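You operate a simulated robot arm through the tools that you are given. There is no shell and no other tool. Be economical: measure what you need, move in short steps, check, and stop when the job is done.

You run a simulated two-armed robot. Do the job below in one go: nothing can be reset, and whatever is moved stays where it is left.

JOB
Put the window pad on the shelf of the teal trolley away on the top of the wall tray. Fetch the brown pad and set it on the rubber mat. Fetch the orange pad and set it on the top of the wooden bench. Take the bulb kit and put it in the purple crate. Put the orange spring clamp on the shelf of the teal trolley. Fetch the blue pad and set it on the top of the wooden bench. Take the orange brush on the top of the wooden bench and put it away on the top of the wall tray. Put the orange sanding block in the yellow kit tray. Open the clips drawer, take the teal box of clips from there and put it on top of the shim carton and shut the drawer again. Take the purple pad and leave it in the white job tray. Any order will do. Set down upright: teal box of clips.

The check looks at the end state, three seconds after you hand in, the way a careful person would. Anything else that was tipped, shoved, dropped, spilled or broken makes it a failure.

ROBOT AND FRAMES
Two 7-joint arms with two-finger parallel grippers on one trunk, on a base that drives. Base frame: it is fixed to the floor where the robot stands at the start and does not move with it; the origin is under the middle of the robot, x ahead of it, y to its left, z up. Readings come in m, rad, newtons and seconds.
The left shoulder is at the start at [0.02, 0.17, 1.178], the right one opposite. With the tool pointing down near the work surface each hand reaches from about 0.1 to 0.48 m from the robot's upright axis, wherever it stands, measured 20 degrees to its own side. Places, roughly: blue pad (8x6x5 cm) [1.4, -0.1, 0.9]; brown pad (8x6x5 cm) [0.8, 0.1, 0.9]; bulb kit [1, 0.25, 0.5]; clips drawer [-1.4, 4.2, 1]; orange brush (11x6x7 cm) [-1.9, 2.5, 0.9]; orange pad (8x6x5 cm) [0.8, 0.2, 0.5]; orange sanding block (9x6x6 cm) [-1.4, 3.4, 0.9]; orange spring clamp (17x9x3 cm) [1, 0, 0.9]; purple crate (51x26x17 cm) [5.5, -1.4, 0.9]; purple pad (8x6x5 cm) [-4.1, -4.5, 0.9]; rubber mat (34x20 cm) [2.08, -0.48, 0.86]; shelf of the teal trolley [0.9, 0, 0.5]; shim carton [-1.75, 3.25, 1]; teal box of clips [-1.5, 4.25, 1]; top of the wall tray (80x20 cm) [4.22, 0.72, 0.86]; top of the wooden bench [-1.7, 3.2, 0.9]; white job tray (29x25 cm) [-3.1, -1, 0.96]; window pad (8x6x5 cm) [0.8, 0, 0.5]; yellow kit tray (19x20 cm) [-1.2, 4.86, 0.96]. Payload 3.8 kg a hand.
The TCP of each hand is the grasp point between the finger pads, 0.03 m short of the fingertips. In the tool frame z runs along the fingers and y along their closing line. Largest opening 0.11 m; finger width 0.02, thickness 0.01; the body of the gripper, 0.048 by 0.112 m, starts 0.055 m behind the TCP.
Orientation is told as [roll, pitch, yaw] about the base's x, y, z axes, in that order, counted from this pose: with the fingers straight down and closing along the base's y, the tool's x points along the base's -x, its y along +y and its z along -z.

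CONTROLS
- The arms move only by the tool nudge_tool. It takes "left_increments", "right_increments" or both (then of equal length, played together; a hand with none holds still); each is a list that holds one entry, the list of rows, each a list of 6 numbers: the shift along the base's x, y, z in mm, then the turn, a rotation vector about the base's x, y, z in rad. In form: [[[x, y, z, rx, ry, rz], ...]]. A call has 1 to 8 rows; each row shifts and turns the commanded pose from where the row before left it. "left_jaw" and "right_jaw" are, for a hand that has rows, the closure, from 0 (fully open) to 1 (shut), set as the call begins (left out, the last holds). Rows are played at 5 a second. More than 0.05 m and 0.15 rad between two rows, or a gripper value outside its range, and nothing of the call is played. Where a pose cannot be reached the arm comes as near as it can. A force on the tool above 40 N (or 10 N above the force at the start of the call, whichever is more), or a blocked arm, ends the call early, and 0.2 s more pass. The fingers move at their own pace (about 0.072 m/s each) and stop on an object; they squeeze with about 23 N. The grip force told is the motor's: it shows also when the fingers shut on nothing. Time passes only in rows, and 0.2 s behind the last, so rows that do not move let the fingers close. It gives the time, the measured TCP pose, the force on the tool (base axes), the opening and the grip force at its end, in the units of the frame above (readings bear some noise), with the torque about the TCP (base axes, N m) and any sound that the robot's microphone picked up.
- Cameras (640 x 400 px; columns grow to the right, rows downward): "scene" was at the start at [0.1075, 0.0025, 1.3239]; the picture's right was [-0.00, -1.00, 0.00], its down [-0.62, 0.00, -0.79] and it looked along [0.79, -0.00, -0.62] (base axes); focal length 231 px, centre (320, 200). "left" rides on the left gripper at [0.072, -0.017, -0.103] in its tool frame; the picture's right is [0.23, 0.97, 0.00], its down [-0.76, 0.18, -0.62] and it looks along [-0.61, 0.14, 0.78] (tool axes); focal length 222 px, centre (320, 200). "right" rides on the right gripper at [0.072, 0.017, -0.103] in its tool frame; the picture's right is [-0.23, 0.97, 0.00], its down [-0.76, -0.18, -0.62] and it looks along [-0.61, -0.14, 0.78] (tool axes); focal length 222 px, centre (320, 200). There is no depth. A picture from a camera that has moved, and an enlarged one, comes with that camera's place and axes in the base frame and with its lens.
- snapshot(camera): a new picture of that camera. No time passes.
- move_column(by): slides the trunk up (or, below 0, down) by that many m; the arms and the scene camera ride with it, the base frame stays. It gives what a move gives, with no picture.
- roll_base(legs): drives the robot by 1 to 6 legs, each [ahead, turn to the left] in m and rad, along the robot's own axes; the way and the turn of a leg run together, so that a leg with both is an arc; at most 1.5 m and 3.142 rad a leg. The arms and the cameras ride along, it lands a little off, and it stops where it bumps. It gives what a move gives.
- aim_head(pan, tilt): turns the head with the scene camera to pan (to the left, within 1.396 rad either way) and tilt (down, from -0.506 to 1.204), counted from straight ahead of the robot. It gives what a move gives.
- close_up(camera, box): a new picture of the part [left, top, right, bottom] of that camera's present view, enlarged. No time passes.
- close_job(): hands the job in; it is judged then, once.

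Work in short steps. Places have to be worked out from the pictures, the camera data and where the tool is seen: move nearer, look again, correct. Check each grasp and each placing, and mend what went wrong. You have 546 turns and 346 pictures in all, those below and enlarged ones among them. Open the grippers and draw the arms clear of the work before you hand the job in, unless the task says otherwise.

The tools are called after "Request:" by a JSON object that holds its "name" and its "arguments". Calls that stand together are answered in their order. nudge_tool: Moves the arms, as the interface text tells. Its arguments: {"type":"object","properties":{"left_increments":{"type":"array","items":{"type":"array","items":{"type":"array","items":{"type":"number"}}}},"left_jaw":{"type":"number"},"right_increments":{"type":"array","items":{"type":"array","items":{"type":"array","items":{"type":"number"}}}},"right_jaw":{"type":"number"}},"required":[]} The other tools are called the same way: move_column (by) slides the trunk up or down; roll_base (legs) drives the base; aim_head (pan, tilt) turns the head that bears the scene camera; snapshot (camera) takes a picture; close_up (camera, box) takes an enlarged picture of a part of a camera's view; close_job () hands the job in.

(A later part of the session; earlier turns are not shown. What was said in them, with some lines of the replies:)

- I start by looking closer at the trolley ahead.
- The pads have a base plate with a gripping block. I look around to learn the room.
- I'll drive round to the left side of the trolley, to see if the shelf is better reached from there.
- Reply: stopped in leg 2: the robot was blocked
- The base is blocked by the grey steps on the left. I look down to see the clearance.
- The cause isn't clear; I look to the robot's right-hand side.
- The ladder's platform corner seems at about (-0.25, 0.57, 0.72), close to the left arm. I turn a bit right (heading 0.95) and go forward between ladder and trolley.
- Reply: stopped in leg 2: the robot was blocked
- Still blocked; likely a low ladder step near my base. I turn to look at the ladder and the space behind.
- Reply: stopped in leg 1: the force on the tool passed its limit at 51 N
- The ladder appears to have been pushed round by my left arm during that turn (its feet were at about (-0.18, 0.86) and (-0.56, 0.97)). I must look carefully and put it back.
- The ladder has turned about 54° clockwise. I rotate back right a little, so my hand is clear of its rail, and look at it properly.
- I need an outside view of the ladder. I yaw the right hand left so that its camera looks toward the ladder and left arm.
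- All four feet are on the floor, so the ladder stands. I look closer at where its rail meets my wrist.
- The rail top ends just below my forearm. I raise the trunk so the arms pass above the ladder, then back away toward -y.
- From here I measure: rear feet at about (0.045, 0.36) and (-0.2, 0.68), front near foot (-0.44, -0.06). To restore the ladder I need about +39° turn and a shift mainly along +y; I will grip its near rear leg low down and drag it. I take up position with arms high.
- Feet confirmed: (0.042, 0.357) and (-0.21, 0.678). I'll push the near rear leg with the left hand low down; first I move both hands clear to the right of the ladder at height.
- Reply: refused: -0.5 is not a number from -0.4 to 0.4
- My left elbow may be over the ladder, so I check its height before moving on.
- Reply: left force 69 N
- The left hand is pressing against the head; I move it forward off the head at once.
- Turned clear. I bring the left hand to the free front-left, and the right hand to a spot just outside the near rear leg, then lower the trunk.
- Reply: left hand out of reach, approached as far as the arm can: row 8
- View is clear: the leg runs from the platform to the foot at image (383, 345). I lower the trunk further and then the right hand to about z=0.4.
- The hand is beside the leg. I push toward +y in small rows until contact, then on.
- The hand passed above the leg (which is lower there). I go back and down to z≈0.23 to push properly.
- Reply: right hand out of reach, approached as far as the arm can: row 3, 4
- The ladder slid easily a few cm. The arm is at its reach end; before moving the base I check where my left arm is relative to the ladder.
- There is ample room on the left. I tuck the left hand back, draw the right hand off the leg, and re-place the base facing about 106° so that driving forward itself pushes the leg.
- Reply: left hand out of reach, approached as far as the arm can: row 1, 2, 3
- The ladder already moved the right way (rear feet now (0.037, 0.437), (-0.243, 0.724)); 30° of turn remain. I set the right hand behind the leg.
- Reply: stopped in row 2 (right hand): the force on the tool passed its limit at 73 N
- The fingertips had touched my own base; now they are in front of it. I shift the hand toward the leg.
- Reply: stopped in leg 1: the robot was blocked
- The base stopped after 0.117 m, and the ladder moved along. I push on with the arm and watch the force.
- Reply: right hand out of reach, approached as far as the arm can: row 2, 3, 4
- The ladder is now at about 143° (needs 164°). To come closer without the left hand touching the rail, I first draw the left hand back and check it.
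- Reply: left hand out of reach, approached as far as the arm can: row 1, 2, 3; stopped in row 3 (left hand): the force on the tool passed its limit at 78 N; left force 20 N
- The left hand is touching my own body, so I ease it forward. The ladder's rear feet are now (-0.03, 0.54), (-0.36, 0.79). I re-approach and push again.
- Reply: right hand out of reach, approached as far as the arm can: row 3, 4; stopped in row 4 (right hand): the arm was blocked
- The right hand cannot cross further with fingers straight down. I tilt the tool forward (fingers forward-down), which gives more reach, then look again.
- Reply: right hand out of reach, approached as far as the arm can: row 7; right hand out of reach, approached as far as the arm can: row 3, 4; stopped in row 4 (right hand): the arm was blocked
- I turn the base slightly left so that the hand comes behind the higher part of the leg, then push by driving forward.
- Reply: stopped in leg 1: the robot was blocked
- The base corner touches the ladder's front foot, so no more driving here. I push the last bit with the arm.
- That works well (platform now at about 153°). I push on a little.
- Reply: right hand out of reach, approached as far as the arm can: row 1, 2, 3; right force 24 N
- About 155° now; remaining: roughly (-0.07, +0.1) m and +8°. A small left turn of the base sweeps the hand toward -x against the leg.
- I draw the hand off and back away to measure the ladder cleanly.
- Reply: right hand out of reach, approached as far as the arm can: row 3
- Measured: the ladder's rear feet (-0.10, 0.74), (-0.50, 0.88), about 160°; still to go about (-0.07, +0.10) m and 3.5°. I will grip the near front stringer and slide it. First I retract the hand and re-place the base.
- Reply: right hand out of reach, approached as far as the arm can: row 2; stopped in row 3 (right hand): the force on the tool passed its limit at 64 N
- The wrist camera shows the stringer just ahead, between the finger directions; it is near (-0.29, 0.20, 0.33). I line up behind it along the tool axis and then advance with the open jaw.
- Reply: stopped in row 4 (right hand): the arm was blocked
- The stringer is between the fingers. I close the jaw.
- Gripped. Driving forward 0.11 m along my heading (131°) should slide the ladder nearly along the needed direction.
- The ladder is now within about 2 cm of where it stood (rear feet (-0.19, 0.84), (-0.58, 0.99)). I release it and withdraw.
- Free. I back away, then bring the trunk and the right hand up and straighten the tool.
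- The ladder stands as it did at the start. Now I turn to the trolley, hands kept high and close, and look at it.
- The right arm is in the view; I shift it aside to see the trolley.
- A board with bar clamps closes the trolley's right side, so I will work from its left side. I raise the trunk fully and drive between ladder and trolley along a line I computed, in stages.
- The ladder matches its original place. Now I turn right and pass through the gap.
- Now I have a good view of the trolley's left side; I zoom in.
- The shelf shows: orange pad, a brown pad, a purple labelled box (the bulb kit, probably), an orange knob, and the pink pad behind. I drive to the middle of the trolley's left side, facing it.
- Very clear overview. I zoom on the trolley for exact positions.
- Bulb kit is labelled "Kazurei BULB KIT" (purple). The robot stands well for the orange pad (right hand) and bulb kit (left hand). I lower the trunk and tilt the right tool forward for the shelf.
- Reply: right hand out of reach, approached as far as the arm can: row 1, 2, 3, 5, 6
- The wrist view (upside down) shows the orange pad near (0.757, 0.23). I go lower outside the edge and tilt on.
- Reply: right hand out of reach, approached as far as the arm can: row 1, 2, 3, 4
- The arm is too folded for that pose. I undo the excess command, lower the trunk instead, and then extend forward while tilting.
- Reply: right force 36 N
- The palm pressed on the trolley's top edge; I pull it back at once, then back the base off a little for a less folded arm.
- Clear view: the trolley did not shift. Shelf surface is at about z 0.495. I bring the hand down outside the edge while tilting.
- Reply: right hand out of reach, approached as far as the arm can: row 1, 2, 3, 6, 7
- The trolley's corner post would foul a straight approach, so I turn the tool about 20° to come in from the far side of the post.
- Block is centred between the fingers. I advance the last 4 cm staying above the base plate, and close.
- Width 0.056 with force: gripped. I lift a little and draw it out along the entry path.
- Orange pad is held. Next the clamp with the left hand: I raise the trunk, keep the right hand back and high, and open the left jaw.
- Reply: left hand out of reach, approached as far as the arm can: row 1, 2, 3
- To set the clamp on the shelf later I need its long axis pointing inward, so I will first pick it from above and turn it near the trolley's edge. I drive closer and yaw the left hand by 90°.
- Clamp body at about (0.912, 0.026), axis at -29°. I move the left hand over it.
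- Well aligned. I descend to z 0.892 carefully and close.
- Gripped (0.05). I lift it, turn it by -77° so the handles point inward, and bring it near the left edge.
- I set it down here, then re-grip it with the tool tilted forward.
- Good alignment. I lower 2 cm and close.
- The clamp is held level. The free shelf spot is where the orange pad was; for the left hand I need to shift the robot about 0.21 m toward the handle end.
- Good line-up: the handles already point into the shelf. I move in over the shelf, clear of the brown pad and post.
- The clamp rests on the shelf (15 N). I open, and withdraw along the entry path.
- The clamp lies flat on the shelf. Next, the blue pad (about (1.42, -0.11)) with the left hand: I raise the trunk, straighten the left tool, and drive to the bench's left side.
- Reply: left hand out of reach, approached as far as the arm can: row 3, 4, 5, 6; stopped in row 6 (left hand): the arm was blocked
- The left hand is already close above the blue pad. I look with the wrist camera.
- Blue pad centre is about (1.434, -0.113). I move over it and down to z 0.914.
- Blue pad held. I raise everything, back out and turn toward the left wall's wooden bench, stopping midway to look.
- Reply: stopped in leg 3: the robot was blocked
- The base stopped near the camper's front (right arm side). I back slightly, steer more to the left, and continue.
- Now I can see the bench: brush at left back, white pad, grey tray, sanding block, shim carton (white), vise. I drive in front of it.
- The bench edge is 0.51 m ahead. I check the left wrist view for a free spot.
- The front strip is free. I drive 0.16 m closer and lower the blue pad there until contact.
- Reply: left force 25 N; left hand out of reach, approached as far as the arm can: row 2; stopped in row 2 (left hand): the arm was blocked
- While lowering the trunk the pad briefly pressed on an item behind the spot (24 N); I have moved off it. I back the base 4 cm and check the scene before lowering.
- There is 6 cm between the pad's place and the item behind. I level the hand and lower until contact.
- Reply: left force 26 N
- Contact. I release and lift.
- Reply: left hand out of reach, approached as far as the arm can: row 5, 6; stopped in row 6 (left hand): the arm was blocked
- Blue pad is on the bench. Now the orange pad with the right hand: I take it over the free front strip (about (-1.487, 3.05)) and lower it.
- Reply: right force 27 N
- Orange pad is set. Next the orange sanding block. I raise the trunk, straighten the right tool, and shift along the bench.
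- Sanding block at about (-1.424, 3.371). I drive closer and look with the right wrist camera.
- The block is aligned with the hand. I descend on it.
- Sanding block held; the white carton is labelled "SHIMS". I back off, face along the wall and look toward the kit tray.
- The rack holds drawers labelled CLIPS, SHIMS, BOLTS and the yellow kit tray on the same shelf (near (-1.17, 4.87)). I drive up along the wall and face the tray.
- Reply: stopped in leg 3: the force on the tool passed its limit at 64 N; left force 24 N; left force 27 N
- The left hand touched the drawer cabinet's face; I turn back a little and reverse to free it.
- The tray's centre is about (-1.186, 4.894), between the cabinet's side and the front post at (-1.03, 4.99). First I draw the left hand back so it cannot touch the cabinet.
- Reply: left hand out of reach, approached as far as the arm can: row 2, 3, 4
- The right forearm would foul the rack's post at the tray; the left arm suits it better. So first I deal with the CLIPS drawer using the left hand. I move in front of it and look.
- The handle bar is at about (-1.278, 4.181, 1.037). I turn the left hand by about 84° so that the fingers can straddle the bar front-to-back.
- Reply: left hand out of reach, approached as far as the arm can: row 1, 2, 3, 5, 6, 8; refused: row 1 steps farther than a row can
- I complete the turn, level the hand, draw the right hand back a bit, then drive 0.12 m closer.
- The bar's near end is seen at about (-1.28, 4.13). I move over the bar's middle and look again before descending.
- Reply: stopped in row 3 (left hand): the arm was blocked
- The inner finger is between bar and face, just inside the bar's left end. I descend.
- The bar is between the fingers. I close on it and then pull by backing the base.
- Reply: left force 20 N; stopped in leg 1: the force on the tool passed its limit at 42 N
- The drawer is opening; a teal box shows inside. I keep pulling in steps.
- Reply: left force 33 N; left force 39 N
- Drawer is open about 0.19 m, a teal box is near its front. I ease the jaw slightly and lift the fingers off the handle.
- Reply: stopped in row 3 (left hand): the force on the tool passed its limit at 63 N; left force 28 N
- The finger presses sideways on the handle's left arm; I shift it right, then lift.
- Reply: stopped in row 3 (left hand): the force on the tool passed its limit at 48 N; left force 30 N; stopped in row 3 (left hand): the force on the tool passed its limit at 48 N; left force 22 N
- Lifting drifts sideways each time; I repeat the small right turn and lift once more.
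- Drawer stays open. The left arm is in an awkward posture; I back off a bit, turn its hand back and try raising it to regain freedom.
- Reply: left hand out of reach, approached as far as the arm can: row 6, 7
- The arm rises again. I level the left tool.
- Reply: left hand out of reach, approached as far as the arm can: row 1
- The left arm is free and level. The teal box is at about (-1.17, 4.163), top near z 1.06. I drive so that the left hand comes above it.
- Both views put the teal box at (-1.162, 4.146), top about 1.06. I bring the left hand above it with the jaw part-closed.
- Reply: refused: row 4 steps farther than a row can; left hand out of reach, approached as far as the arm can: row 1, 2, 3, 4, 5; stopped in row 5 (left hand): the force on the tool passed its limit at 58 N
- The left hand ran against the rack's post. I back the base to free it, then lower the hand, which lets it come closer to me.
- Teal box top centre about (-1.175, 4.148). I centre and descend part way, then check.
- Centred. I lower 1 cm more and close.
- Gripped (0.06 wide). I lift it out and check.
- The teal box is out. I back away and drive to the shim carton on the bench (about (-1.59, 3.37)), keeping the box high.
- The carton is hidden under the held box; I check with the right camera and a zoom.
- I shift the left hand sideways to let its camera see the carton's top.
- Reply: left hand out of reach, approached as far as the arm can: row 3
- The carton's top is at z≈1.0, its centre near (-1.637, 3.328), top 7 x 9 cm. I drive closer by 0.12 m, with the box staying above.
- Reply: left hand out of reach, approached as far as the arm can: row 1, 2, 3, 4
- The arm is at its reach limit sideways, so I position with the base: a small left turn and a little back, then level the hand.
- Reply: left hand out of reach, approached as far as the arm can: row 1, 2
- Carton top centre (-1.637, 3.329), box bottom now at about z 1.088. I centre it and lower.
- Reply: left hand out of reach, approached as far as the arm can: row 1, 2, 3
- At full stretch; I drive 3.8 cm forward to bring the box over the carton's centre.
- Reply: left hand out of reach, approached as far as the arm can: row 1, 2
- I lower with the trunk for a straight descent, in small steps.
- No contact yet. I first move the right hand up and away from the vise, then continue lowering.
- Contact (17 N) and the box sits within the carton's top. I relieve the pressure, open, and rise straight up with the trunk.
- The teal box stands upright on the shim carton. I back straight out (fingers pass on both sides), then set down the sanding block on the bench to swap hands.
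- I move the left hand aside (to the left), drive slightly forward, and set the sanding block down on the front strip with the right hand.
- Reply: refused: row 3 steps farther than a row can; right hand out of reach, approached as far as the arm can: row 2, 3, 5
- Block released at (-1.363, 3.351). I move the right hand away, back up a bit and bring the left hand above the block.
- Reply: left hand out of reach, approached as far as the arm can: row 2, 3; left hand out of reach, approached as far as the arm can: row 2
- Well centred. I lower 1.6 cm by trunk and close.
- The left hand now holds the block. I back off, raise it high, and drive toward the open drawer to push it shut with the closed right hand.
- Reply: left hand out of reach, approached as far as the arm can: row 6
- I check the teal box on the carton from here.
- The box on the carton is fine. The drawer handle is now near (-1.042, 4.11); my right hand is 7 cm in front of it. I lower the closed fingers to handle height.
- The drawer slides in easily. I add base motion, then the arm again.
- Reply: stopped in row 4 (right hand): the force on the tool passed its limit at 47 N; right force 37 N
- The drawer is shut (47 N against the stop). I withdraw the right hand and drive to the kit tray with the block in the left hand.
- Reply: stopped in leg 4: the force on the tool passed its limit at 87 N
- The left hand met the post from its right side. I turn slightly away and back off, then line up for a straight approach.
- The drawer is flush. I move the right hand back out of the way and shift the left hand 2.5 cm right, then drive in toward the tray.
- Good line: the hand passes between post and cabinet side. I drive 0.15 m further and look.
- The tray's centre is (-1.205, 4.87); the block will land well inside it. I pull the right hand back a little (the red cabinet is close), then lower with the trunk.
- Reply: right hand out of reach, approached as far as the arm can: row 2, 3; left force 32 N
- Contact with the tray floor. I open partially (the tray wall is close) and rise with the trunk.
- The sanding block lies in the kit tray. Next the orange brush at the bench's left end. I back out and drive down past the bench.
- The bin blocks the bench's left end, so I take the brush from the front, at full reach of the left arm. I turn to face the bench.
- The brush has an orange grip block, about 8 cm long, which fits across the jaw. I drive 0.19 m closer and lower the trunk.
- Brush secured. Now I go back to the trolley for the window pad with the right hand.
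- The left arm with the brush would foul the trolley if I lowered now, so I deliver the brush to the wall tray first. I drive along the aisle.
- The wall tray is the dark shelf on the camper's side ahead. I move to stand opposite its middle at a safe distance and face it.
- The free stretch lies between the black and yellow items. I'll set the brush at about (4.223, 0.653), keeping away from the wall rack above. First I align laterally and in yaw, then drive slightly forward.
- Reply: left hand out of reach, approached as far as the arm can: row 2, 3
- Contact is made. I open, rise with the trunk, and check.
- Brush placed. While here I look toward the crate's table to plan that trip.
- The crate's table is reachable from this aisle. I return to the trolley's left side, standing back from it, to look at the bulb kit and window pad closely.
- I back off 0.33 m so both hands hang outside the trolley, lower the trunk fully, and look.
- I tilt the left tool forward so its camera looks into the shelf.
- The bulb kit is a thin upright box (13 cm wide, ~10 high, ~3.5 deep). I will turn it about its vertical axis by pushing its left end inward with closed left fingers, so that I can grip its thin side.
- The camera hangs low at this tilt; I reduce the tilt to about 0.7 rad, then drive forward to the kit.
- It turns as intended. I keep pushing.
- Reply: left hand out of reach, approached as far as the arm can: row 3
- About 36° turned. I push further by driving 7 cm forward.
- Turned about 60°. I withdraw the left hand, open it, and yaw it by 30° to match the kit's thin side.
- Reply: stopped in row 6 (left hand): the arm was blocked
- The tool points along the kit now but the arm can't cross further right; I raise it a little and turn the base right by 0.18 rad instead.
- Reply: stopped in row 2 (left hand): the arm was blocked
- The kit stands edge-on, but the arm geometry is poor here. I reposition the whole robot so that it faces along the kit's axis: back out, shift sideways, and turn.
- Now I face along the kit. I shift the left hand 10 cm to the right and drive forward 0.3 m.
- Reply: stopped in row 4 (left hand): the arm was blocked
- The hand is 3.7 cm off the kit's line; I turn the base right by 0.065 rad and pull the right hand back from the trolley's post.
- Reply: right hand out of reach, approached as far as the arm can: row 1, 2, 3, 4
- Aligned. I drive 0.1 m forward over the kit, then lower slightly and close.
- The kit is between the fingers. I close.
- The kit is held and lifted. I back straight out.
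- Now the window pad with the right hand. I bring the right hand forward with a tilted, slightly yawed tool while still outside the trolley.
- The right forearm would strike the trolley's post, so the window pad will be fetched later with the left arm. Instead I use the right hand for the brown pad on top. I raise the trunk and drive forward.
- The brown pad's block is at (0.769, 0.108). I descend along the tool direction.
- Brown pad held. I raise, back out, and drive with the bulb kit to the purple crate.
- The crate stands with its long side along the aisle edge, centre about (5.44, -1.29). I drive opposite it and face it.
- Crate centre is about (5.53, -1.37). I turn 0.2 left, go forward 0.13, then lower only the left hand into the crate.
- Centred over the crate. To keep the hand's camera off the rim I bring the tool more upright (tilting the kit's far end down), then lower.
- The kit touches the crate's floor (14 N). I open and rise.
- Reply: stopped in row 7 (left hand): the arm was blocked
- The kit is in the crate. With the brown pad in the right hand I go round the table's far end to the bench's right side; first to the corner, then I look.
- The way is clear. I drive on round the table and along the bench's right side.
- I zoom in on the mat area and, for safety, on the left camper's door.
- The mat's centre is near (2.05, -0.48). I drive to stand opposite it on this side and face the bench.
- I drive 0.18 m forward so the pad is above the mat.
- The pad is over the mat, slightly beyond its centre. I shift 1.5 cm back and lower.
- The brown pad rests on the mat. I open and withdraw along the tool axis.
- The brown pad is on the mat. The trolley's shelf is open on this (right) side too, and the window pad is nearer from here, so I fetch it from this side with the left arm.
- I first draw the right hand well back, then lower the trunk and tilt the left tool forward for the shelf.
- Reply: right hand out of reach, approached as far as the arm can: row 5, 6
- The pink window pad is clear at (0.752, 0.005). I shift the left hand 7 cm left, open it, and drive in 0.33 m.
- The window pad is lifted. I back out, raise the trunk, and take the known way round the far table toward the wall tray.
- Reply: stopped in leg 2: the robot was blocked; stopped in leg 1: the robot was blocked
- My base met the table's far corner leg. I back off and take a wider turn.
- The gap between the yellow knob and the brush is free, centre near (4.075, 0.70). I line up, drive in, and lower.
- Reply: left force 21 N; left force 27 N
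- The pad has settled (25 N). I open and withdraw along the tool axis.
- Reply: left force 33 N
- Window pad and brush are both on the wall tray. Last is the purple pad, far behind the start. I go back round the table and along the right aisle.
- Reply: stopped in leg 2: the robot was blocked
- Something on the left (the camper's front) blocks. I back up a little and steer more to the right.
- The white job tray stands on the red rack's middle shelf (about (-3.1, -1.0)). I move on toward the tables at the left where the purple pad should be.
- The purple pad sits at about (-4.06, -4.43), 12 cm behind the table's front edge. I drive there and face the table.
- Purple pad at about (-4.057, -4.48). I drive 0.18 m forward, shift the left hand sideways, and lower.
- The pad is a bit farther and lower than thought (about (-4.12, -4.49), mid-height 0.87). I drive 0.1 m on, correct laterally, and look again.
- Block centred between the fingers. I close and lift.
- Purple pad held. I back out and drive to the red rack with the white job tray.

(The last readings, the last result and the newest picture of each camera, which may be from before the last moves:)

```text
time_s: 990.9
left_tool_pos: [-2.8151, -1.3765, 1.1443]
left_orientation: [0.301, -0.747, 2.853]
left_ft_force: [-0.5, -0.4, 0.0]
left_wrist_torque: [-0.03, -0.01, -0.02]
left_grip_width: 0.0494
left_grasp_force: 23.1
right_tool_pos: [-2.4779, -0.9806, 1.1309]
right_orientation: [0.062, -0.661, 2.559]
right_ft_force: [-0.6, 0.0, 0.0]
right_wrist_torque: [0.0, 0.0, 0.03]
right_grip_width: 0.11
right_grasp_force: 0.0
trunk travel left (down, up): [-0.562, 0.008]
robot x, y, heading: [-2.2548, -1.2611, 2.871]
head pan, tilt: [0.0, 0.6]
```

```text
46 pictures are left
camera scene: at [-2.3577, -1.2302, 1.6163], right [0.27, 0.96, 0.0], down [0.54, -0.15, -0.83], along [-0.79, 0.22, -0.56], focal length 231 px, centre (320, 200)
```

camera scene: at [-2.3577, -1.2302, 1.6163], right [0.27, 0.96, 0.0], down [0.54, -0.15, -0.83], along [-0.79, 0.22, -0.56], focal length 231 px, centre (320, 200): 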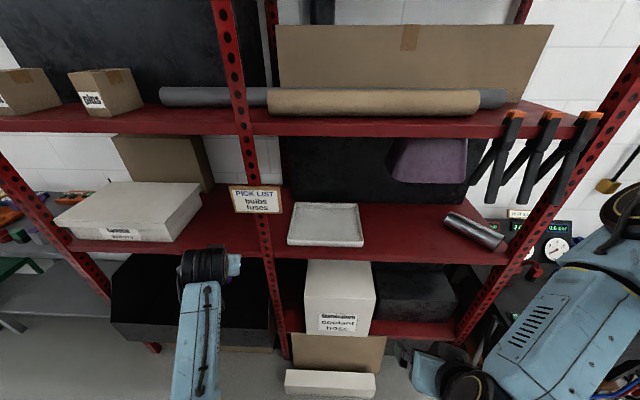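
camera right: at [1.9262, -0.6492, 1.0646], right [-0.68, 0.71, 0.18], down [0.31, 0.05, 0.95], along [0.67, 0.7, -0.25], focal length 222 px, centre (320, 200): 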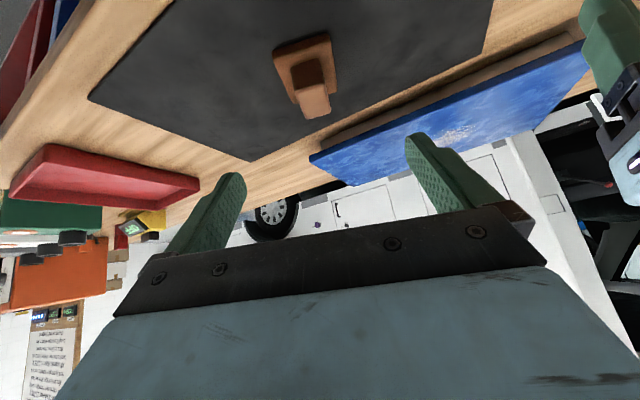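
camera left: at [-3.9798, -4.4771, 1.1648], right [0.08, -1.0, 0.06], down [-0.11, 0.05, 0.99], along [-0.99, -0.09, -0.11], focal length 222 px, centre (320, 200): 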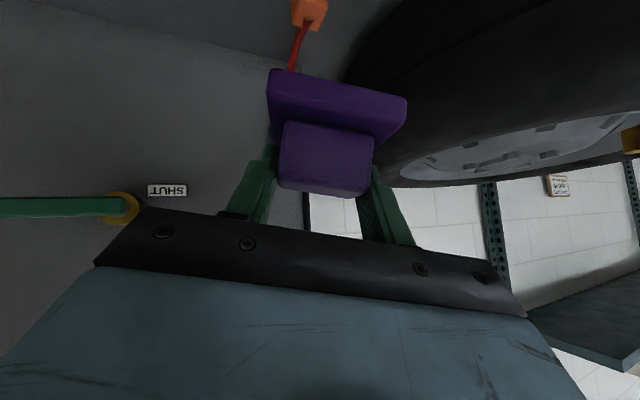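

The tray lies right of the middle post, centre about (-3.095, -0.993). I shift the left hand right, pull the right hand back, and line up in front.

Request:
{"name": "nudge_tool", "arguments": {"left_increments": [[[11, 38, 0, 0, 0, 0], [11, 38, 0, 0, 0, 0], [11, 38, 0, 0, 0, 0], [11, 38, 0, 0, 0, 0]]], "right_increments": [[[25, -8, 0, 0, 0, 0], [25, -8, 0, 0, 0, 0], [25, -8, 0, 0, 0, 0], [20, -8, 0, 0, 0, 0]]]}}

Request:
{"name": "roll_base", "arguments": {"legs": [[0, -0.66], [0.22, 0], [0, 0.64]]}}

Request:
{"name": "move_column", "arguments": {"by": -0.07}}

Request:
{"name": "snapshot", "arguments": {"camera": "left"}}

Request:
{"name": "snapshot", "arguments": {"camera": "scene"}}

```text
time_s: 991.9
left_tool_pos: [-2.7753, -1.2388, 1.1437]
left_orientation: [0.339, -0.75, 2.838]
left_ft_force: [0.1, 1.0, -1.0]
left_wrist_torque: [-0.01, 0.02, -0.01]
left_grip_width: 0.0493
left_grasp_force: 22.8
right_tool_pos: [-2.4188, -1.0354, 1.0985]
right_orientation: [0.055, -0.663, 2.559]
right_ft_force: [0.3, -0.4, 0.1]
right_wrist_torque: [0.0, 0.0, 0.02]
right_grip_width: 0.1097
right_grasp_force: 0.1
right hand out of reach, approached as far as the arm can: row 1, 2, 3, 4
trunk travel left (down, up): [-0.562, 0.008]
robot x, y, heading: [-2.2507, -1.2626, 2.868]
head pan, tilt: [0.0, 0.6]
```

```text
time_s: 997.1
left_tool_pos: [-2.9029, -1.0513, 1.1405]
left_orientation: [0.339, -0.747, 2.817]
left_ft_force: [0.0, 0.3, 0.2]
left_wrist_torque: [0.0, 0.03, 0.0]
left_grip_width: 0.0493
left_grasp_force: 23.1
right_tool_pos: [-2.545, -0.8564, 1.0993]
right_orientation: [0.055, -0.66, 2.543]
right_ft_force: [-0.3, -0.5, -1.1]
right_wrist_torque: [0.01, -0.05, -0.04]
right_grip_width: 0.1102
right_grasp_force: 0.1
trunk travel left (down, up): [-0.562, 0.008]
robot x, y, heading: [-2.3814, -1.0834, 2.852]
head pan, tilt: [0.0, 0.6]
```

```text
time_s: 998.2
left_tool_pos: [-2.902, -1.0522, 1.0703]
left_orientation: [0.339, -0.746, 2.813]
left_ft_force: [-0.2, 0.1, 0.4]
left_wrist_torque: [-0.02, 0.0, 0.0]
left_grip_width: 0.0492
left_grasp_force: 23.0
right_tool_pos: [-2.5453, -0.8549, 1.0291]
right_orientation: [0.054, -0.661, 2.541]
right_ft_force: [0.3, -1.1, -0.3]
right_wrist_torque: [0.0, 0.0, -0.04]
right_grip_width: 0.1099
right_grasp_force: 0.1
trunk travel left (down, up): [-0.492, 0.078]
robot x, y, heading: [-2.3841, -1.0859, 2.845]
head pan, tilt: [0.0, 0.6]
```

```text
45 pictures are left
camera left: at [-2.7775, -1.0411, 1.0889], right [0.07, -0.99, 0.09], down [-0.1, 0.08, 0.99], along [-0.99, -0.08, -0.1], focal length 222 px, centre (320, 200)
```

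left: 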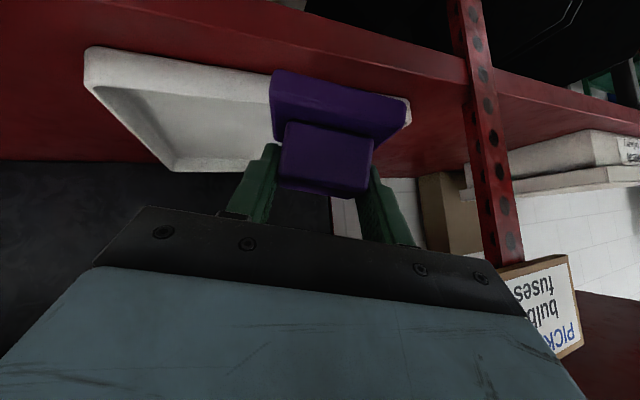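

```text
44 pictures are left
camera scene: at [-2.4873, -1.0516, 1.5464], right [0.29, 0.96, 0.0], down [0.54, -0.16, -0.83], along [-0.79, 0.24, -0.56], focal length 231 px, centre (320, 200)
```

scene: 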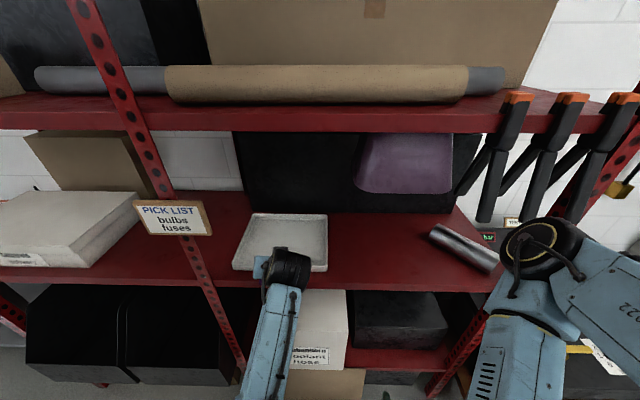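

The tray's centre is about (-3.075, -1.0). I drive 0.175 m forward and lower.

Request:
{"name": "roll_base", "arguments": {"legs": [[0.175, 0]]}}

Request:
{"name": "move_column", "arguments": {"by": -0.03}}

Request:
{"name": "snapshot", "arguments": {"camera": "left"}}

Request:
{"name": "snapshot", "arguments": {"camera": "scene"}}

```text
time_s: 999.5
left_tool_pos: [-3.0225, -1.0203, 1.0717]
left_orientation: [0.339, -0.75, 2.811]
left_ft_force: [0.2, -0.5, 0.2]
left_wrist_torque: [0.01, 0.01, -0.03]
left_grip_width: 0.0494
left_grasp_force: 22.8
right_tool_pos: [-2.6615, -0.8224, 1.0291]
right_orientation: [0.051, -0.661, 2.54]
right_ft_force: [-1.5, 0.3, 0.3]
right_wrist_torque: [0.0, 0.01, 0.06]
right_grip_width: 0.1101
right_grasp_force: 0.0
trunk travel left (down, up): [-0.492, 0.078]
robot x, y, heading: [-2.5069, -1.0484, 2.846]
head pan, tilt: [0.0, 0.6]
stopped in leg 1: the robot was blocked; the commanded pose is now the measured one
```

```text
time_s: 1000.3
left_tool_pos: [-3.0231, -1.0188, 1.0434]
left_orientation: [0.34, -0.75, 2.813]
left_ft_force: [-0.7, -0.9, -0.4]
left_wrist_torque: [-0.02, 0.0, -0.01]
left_grip_width: 0.0494
left_grasp_force: 23.0
right_tool_pos: [-2.6606, -0.824, 0.9989]
right_orientation: [0.049, -0.659, 2.54]
right_ft_force: [0.7, 0.0, 1.0]
right_wrist_torque: [0.01, 0.0, -0.01]
right_grip_width: 0.1102
right_grasp_force: 0.0
trunk travel left (down, up): [-0.462, 0.108]
robot x, y, heading: [-2.5056, -1.0472, 2.844]
head pan, tilt: [0.0, 0.6]
```

```text
43 pictures are left
camera left: at [-2.8973, -1.0083, 1.0606], right [0.07, -0.99, 0.08], down [-0.1, 0.08, 0.99], along [-0.99, -0.08, -0.09], focal length 222 px, centre (320, 200)
```

left: 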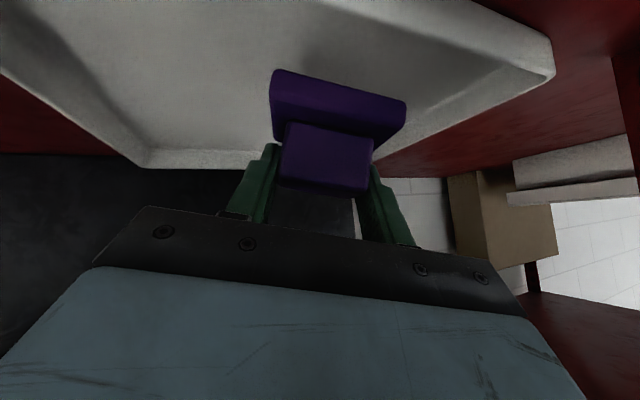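

```text
42 pictures are left
camera scene: at [-2.6044, -1.0208, 1.5167], right [0.29, 0.96, 0.0], down [0.54, -0.16, -0.83], along [-0.79, 0.24, -0.56], focal length 231 px, centre (320, 200)
```

scene: 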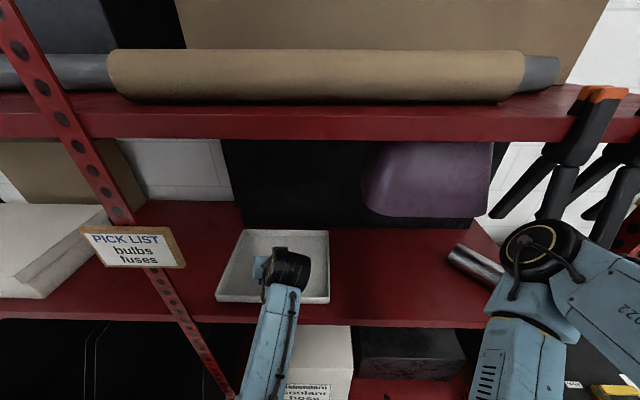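

The base stopped against something low in front of the rack. The pad is already over the tray; I reach 3 cm further with the arm and lower it in.

Request:
{"name": "roll_base", "arguments": {"legs": [[-0.02, 0]]}}

Request:
{"name": "nudge_tool", "arguments": {"left_increments": [[[-20, 6, 0, 0, 0, 0], [-20, 6, 0, 0, 0, 0], [-10, 4, 0, 0, 0, 0]]]}}

Request:
{"name": "move_column", "arguments": {"by": -0.03}}

Request:
{"name": "move_column", "arguments": {"by": -0.006}}

Request:
{"name": "snapshot", "arguments": {"camera": "left"}}

```text
time_s: 1001.0
left_tool_pos: [-3.0096, -1.0193, 1.04]
left_orientation: [0.345, -0.747, 2.808]
left_ft_force: [0.0, -1.2, 0.2]
left_wrist_torque: [0.01, 0.0, 0.02]
left_grip_width: 0.0495
left_grasp_force: 22.6
right_tool_pos: [-2.6479, -0.824, 0.9974]
right_orientation: [0.051, -0.654, 2.54]
right_ft_force: [-0.1, 0.1, 0.1]
right_wrist_torque: [-0.04, 0.04, 0.02]
right_grip_width: 0.1099
right_grasp_force: 0.0
trunk travel left (down, up): [-0.462, 0.108]
robot x, y, heading: [-2.4885, -1.0559, 2.85]
head pan, tilt: [0.0, 0.6]
```

```text
time_s: 1001.9
left_tool_pos: [-3.0597, -1.0151, 1.0306]
left_orientation: [0.369, -0.732, 2.8]
left_ft_force: [-0.5, -0.6, -0.2]
left_wrist_torque: [0.0, -0.02, 0.01]
left_grip_width: 0.0492
left_grasp_force: 23.0
right_tool_pos: [-2.6471, -0.8234, 0.9974]
right_orientation: [0.051, -0.654, 2.54]
right_ft_force: [1.1, 1.1, -0.4]
right_wrist_torque: [0.02, -0.03, 0.01]
right_grip_width: 0.1101
right_grasp_force: 0.0
trunk travel left (down, up): [-0.462, 0.108]
robot x, y, heading: [-2.4897, -1.0537, 2.852]
head pan, tilt: [0.0, 0.6]
```

```text
time_s: 1002.6
left_tool_pos: [-3.062, -1.0173, 1.0105]
left_orientation: [0.375, -0.749, 2.799]
left_ft_force: [0.6, -8.1, 26.5]
left_wrist_torque: [0.22, 0.39, 0.03]
left_grip_width: 0.0499
left_grasp_force: 23.1
right_tool_pos: [-2.6448, -0.826, 0.9698]
right_orientation: [0.052, -0.655, 2.539]
right_ft_force: [1.3, -0.5, -0.4]
right_wrist_torque: [-0.01, 0.0, 0.04]
right_grip_width: 0.1102
right_grasp_force: 0.2
trunk travel left (down, up): [-0.432, 0.138]
robot x, y, heading: [-2.4894, -1.0536, 2.848]
head pan, tilt: [0.0, 0.6]
```

```text
time_s: 1003.1
left_tool_pos: [-3.0605, -1.0179, 1.0067]
left_orientation: [0.373, -0.756, 2.801]
left_ft_force: [7.0, -7.2, 33.7]
left_wrist_torque: [0.48, 0.16, -0.13]
left_grip_width: 0.0505
left_grasp_force: 22.0
right_tool_pos: [-2.6455, -0.8246, 0.9627]
right_orientation: [0.053, -0.657, 2.539]
right_ft_force: [-0.2, 0.1, 0.5]
right_wrist_torque: [0.0, -0.03, 0.02]
right_grip_width: 0.11
right_grasp_force: 0.1
trunk travel left (down, up): [-0.426, 0.144]
robot x, y, heading: [-2.4861, -1.0559, 2.849]
head pan, tilt: [0.0, 0.6]
```

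```text
41 pictures are left
camera left: at [-2.9357, -1.0045, 1.0232], right [0.08, -0.99, 0.1], down [-0.09, 0.1, 0.99], along [-0.99, -0.09, -0.08], focal length 222 px, centre (320, 200)
```

left: 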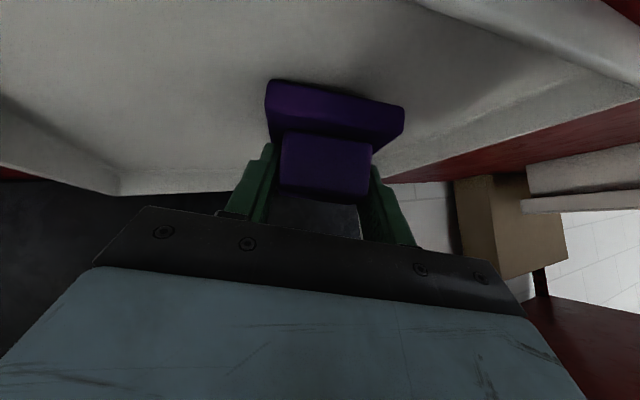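

The pad rests in the tray (34 N). I open, retreat along the tool, and check.

Request:
{"name": "nudge_tool", "arguments": {"left_increments": [[[0, 0, 0, 0, 0, 0], [0, 0, 0, 0, 0, 0], [0, 0, 0, 0, 0, 0]]], "left_jaw": 0.1}}

Request:
{"name": "nudge_tool", "arguments": {"left_increments": [[[14, -3, 14, 0, 0, 0], [18, -4, 18, 0, 0, 0], [18, -4, 18, 0, 0, 0]]]}}

Request:
{"name": "snapshot", "arguments": {"camera": "left"}}

```text
time_s: 1004.0
left_tool_pos: [-3.0635, -1.0159, 1.0016]
left_orientation: [0.372, -0.743, 2.801]
left_ft_force: [0.0, 0.2, -0.1]
left_wrist_torque: [0.01, 0.0, -0.05]
left_grip_width: 0.099
left_grasp_force: 0.0
right_tool_pos: [-2.6477, -0.8238, 0.9611]
right_orientation: [0.053, -0.655, 2.539]
right_ft_force: [0.1, -0.2, -0.6]
right_wrist_torque: [0.04, 0.0, 0.02]
right_grip_width: 0.1098
right_grasp_force: 0.0
trunk travel left (down, up): [-0.426, 0.144]
robot x, y, heading: [-2.4903, -1.0561, 2.847]
head pan, tilt: [0.0, 0.6]
```

```text
time_s: 1004.8
left_tool_pos: [-3.0175, -1.0323, 1.0562]
left_orientation: [0.389, -0.752, 2.797]
left_ft_force: [0.7, 0.7, 0.0]
left_wrist_torque: [0.0, 0.02, 0.0]
left_grip_width: 0.0992
left_grasp_force: 0.0
right_tool_pos: [-2.6462, -0.8236, 0.9611]
right_orientation: [0.052, -0.656, 2.539]
right_ft_force: [0.2, 0.5, -0.1]
right_wrist_torque: [-0.02, 0.0, 0.01]
right_grip_width: 0.1103
right_grasp_force: 0.2
trunk travel left (down, up): [-0.426, 0.144]
robot x, y, heading: [-2.4825, -1.0548, 2.852]
head pan, tilt: [0.0, 0.6]
```

```text
40 pictures are left
camera left: at [-2.8915, -1.0175, 1.0711], right [0.09, -0.99, 0.11], down [-0.08, 0.11, 0.99], along [-0.99, -0.1, -0.07], focal length 222 px, centre (320, 200)
```

left: 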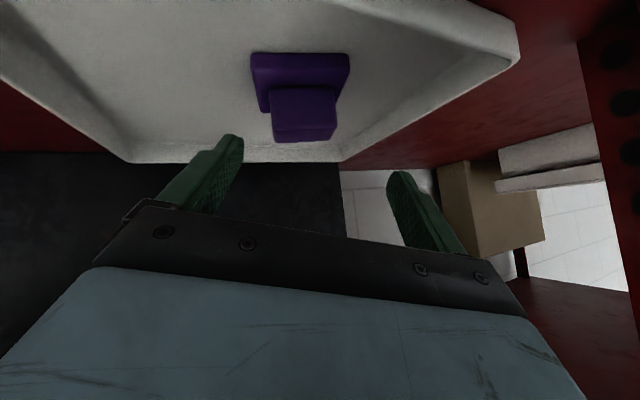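

All ten placements are done. I back off and check the floor box in front of the rack that my base may have touched.

Request:
{"name": "roll_base", "arguments": {"legs": [[-0.25, 0]]}}

Request:
{"name": "aim_head", "arguments": {"pan": 0, "tilt": 0.75}}

Request:
{"name": "snapshot", "arguments": {"camera": "scene"}}

```text
time_s: 1006.6
left_tool_pos: [-2.7737, -1.1029, 1.053]
left_orientation: [0.39, -0.749, 2.794]
left_ft_force: [0.7, -0.4, -0.4]
left_wrist_torque: [0.0, -0.01, 0.04]
left_grip_width: 0.0988
left_grasp_force: 0.0
right_tool_pos: [-2.4055, -0.8967, 0.9612]
right_orientation: [0.051, -0.658, 2.54]
right_ft_force: [0.3, 0.1, 0.6]
right_wrist_torque: [0.0, -0.01, 0.0]
right_grip_width: 0.1098
right_grasp_force: 0.0
trunk travel left (down, up): [-0.426, 0.144]
robot x, y, heading: [-2.2454, -1.1294, 2.853]
head pan, tilt: [0.0, 0.6]
```

```text
time_s: 1007.3
left_tool_pos: [-2.775, -1.1032, 1.052]
left_orientation: [0.394, -0.747, 2.79]
left_ft_force: [-0.3, 0.4, 0.1]
left_wrist_torque: [-0.01, -0.03, -0.01]
left_grip_width: 0.0991
left_grasp_force: 0.1
right_tool_pos: [-2.407, -0.8974, 0.9606]
right_orientation: [0.05, -0.657, 2.542]
right_ft_force: [0.3, 0.8, -0.5]
right_wrist_torque: [-0.02, -0.03, -0.01]
right_grip_width: 0.1101
right_grasp_force: 0.0
trunk travel left (down, up): [-0.426, 0.144]
robot x, y, heading: [-2.2467, -1.1306, 2.848]
head pan, tilt: [0.0, 0.75]
```

```text
39 pictures are left
camera scene: at [-2.3468, -1.0941, 1.4675], right [0.29, 0.96, 0.0], down [0.65, -0.2, -0.73], along [-0.7, 0.21, -0.68], focal length 231 px, centre (320, 200)
```

scene: 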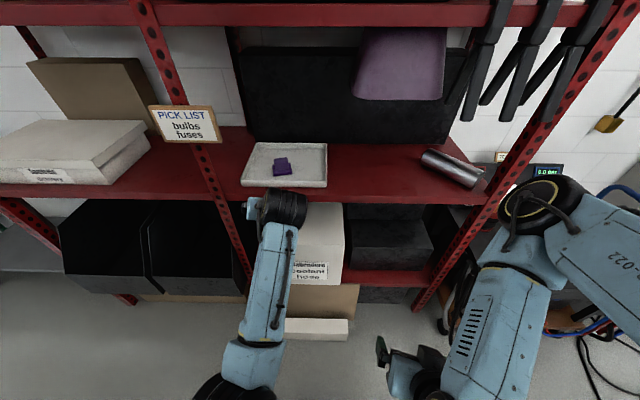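

The floor box is where it was, the purple pad lies in the job tray, both grippers are open and the arms are clear. I hand in.

Request:
{"name": "close_job", "arguments": {}}

```text
The job is handed in.
```

I handed in the job with all ten items at their requested places, but I pushed one thing I wasn't asked to move. Early on my left arm swung the step ladder about 54° and shoved it. I put it back to within about 2 cm and 4° of where it stood, by my own measurement.

A few other contacts happened along the way:

- **Bumped into:** the ladder (before I shoved it), the front end of both campers, the parts cabinet and rack posts, and the far corner of the crate table. I also touched something low at the job tray's rack. I saw no sign that any of these moved, but I did not re-measure all of them.
- **Item on the wooden bench:** the blue pad pressed briefly on the item behind its spot while I was lowering it. It looked undisturbed afterwards.

The clips drawer is shut again and the teal box stands upright on the shim carton. I took the pink pad on the trolley shelf to be the window pad, because it was the one at the position you gave. It had no label that I could see.
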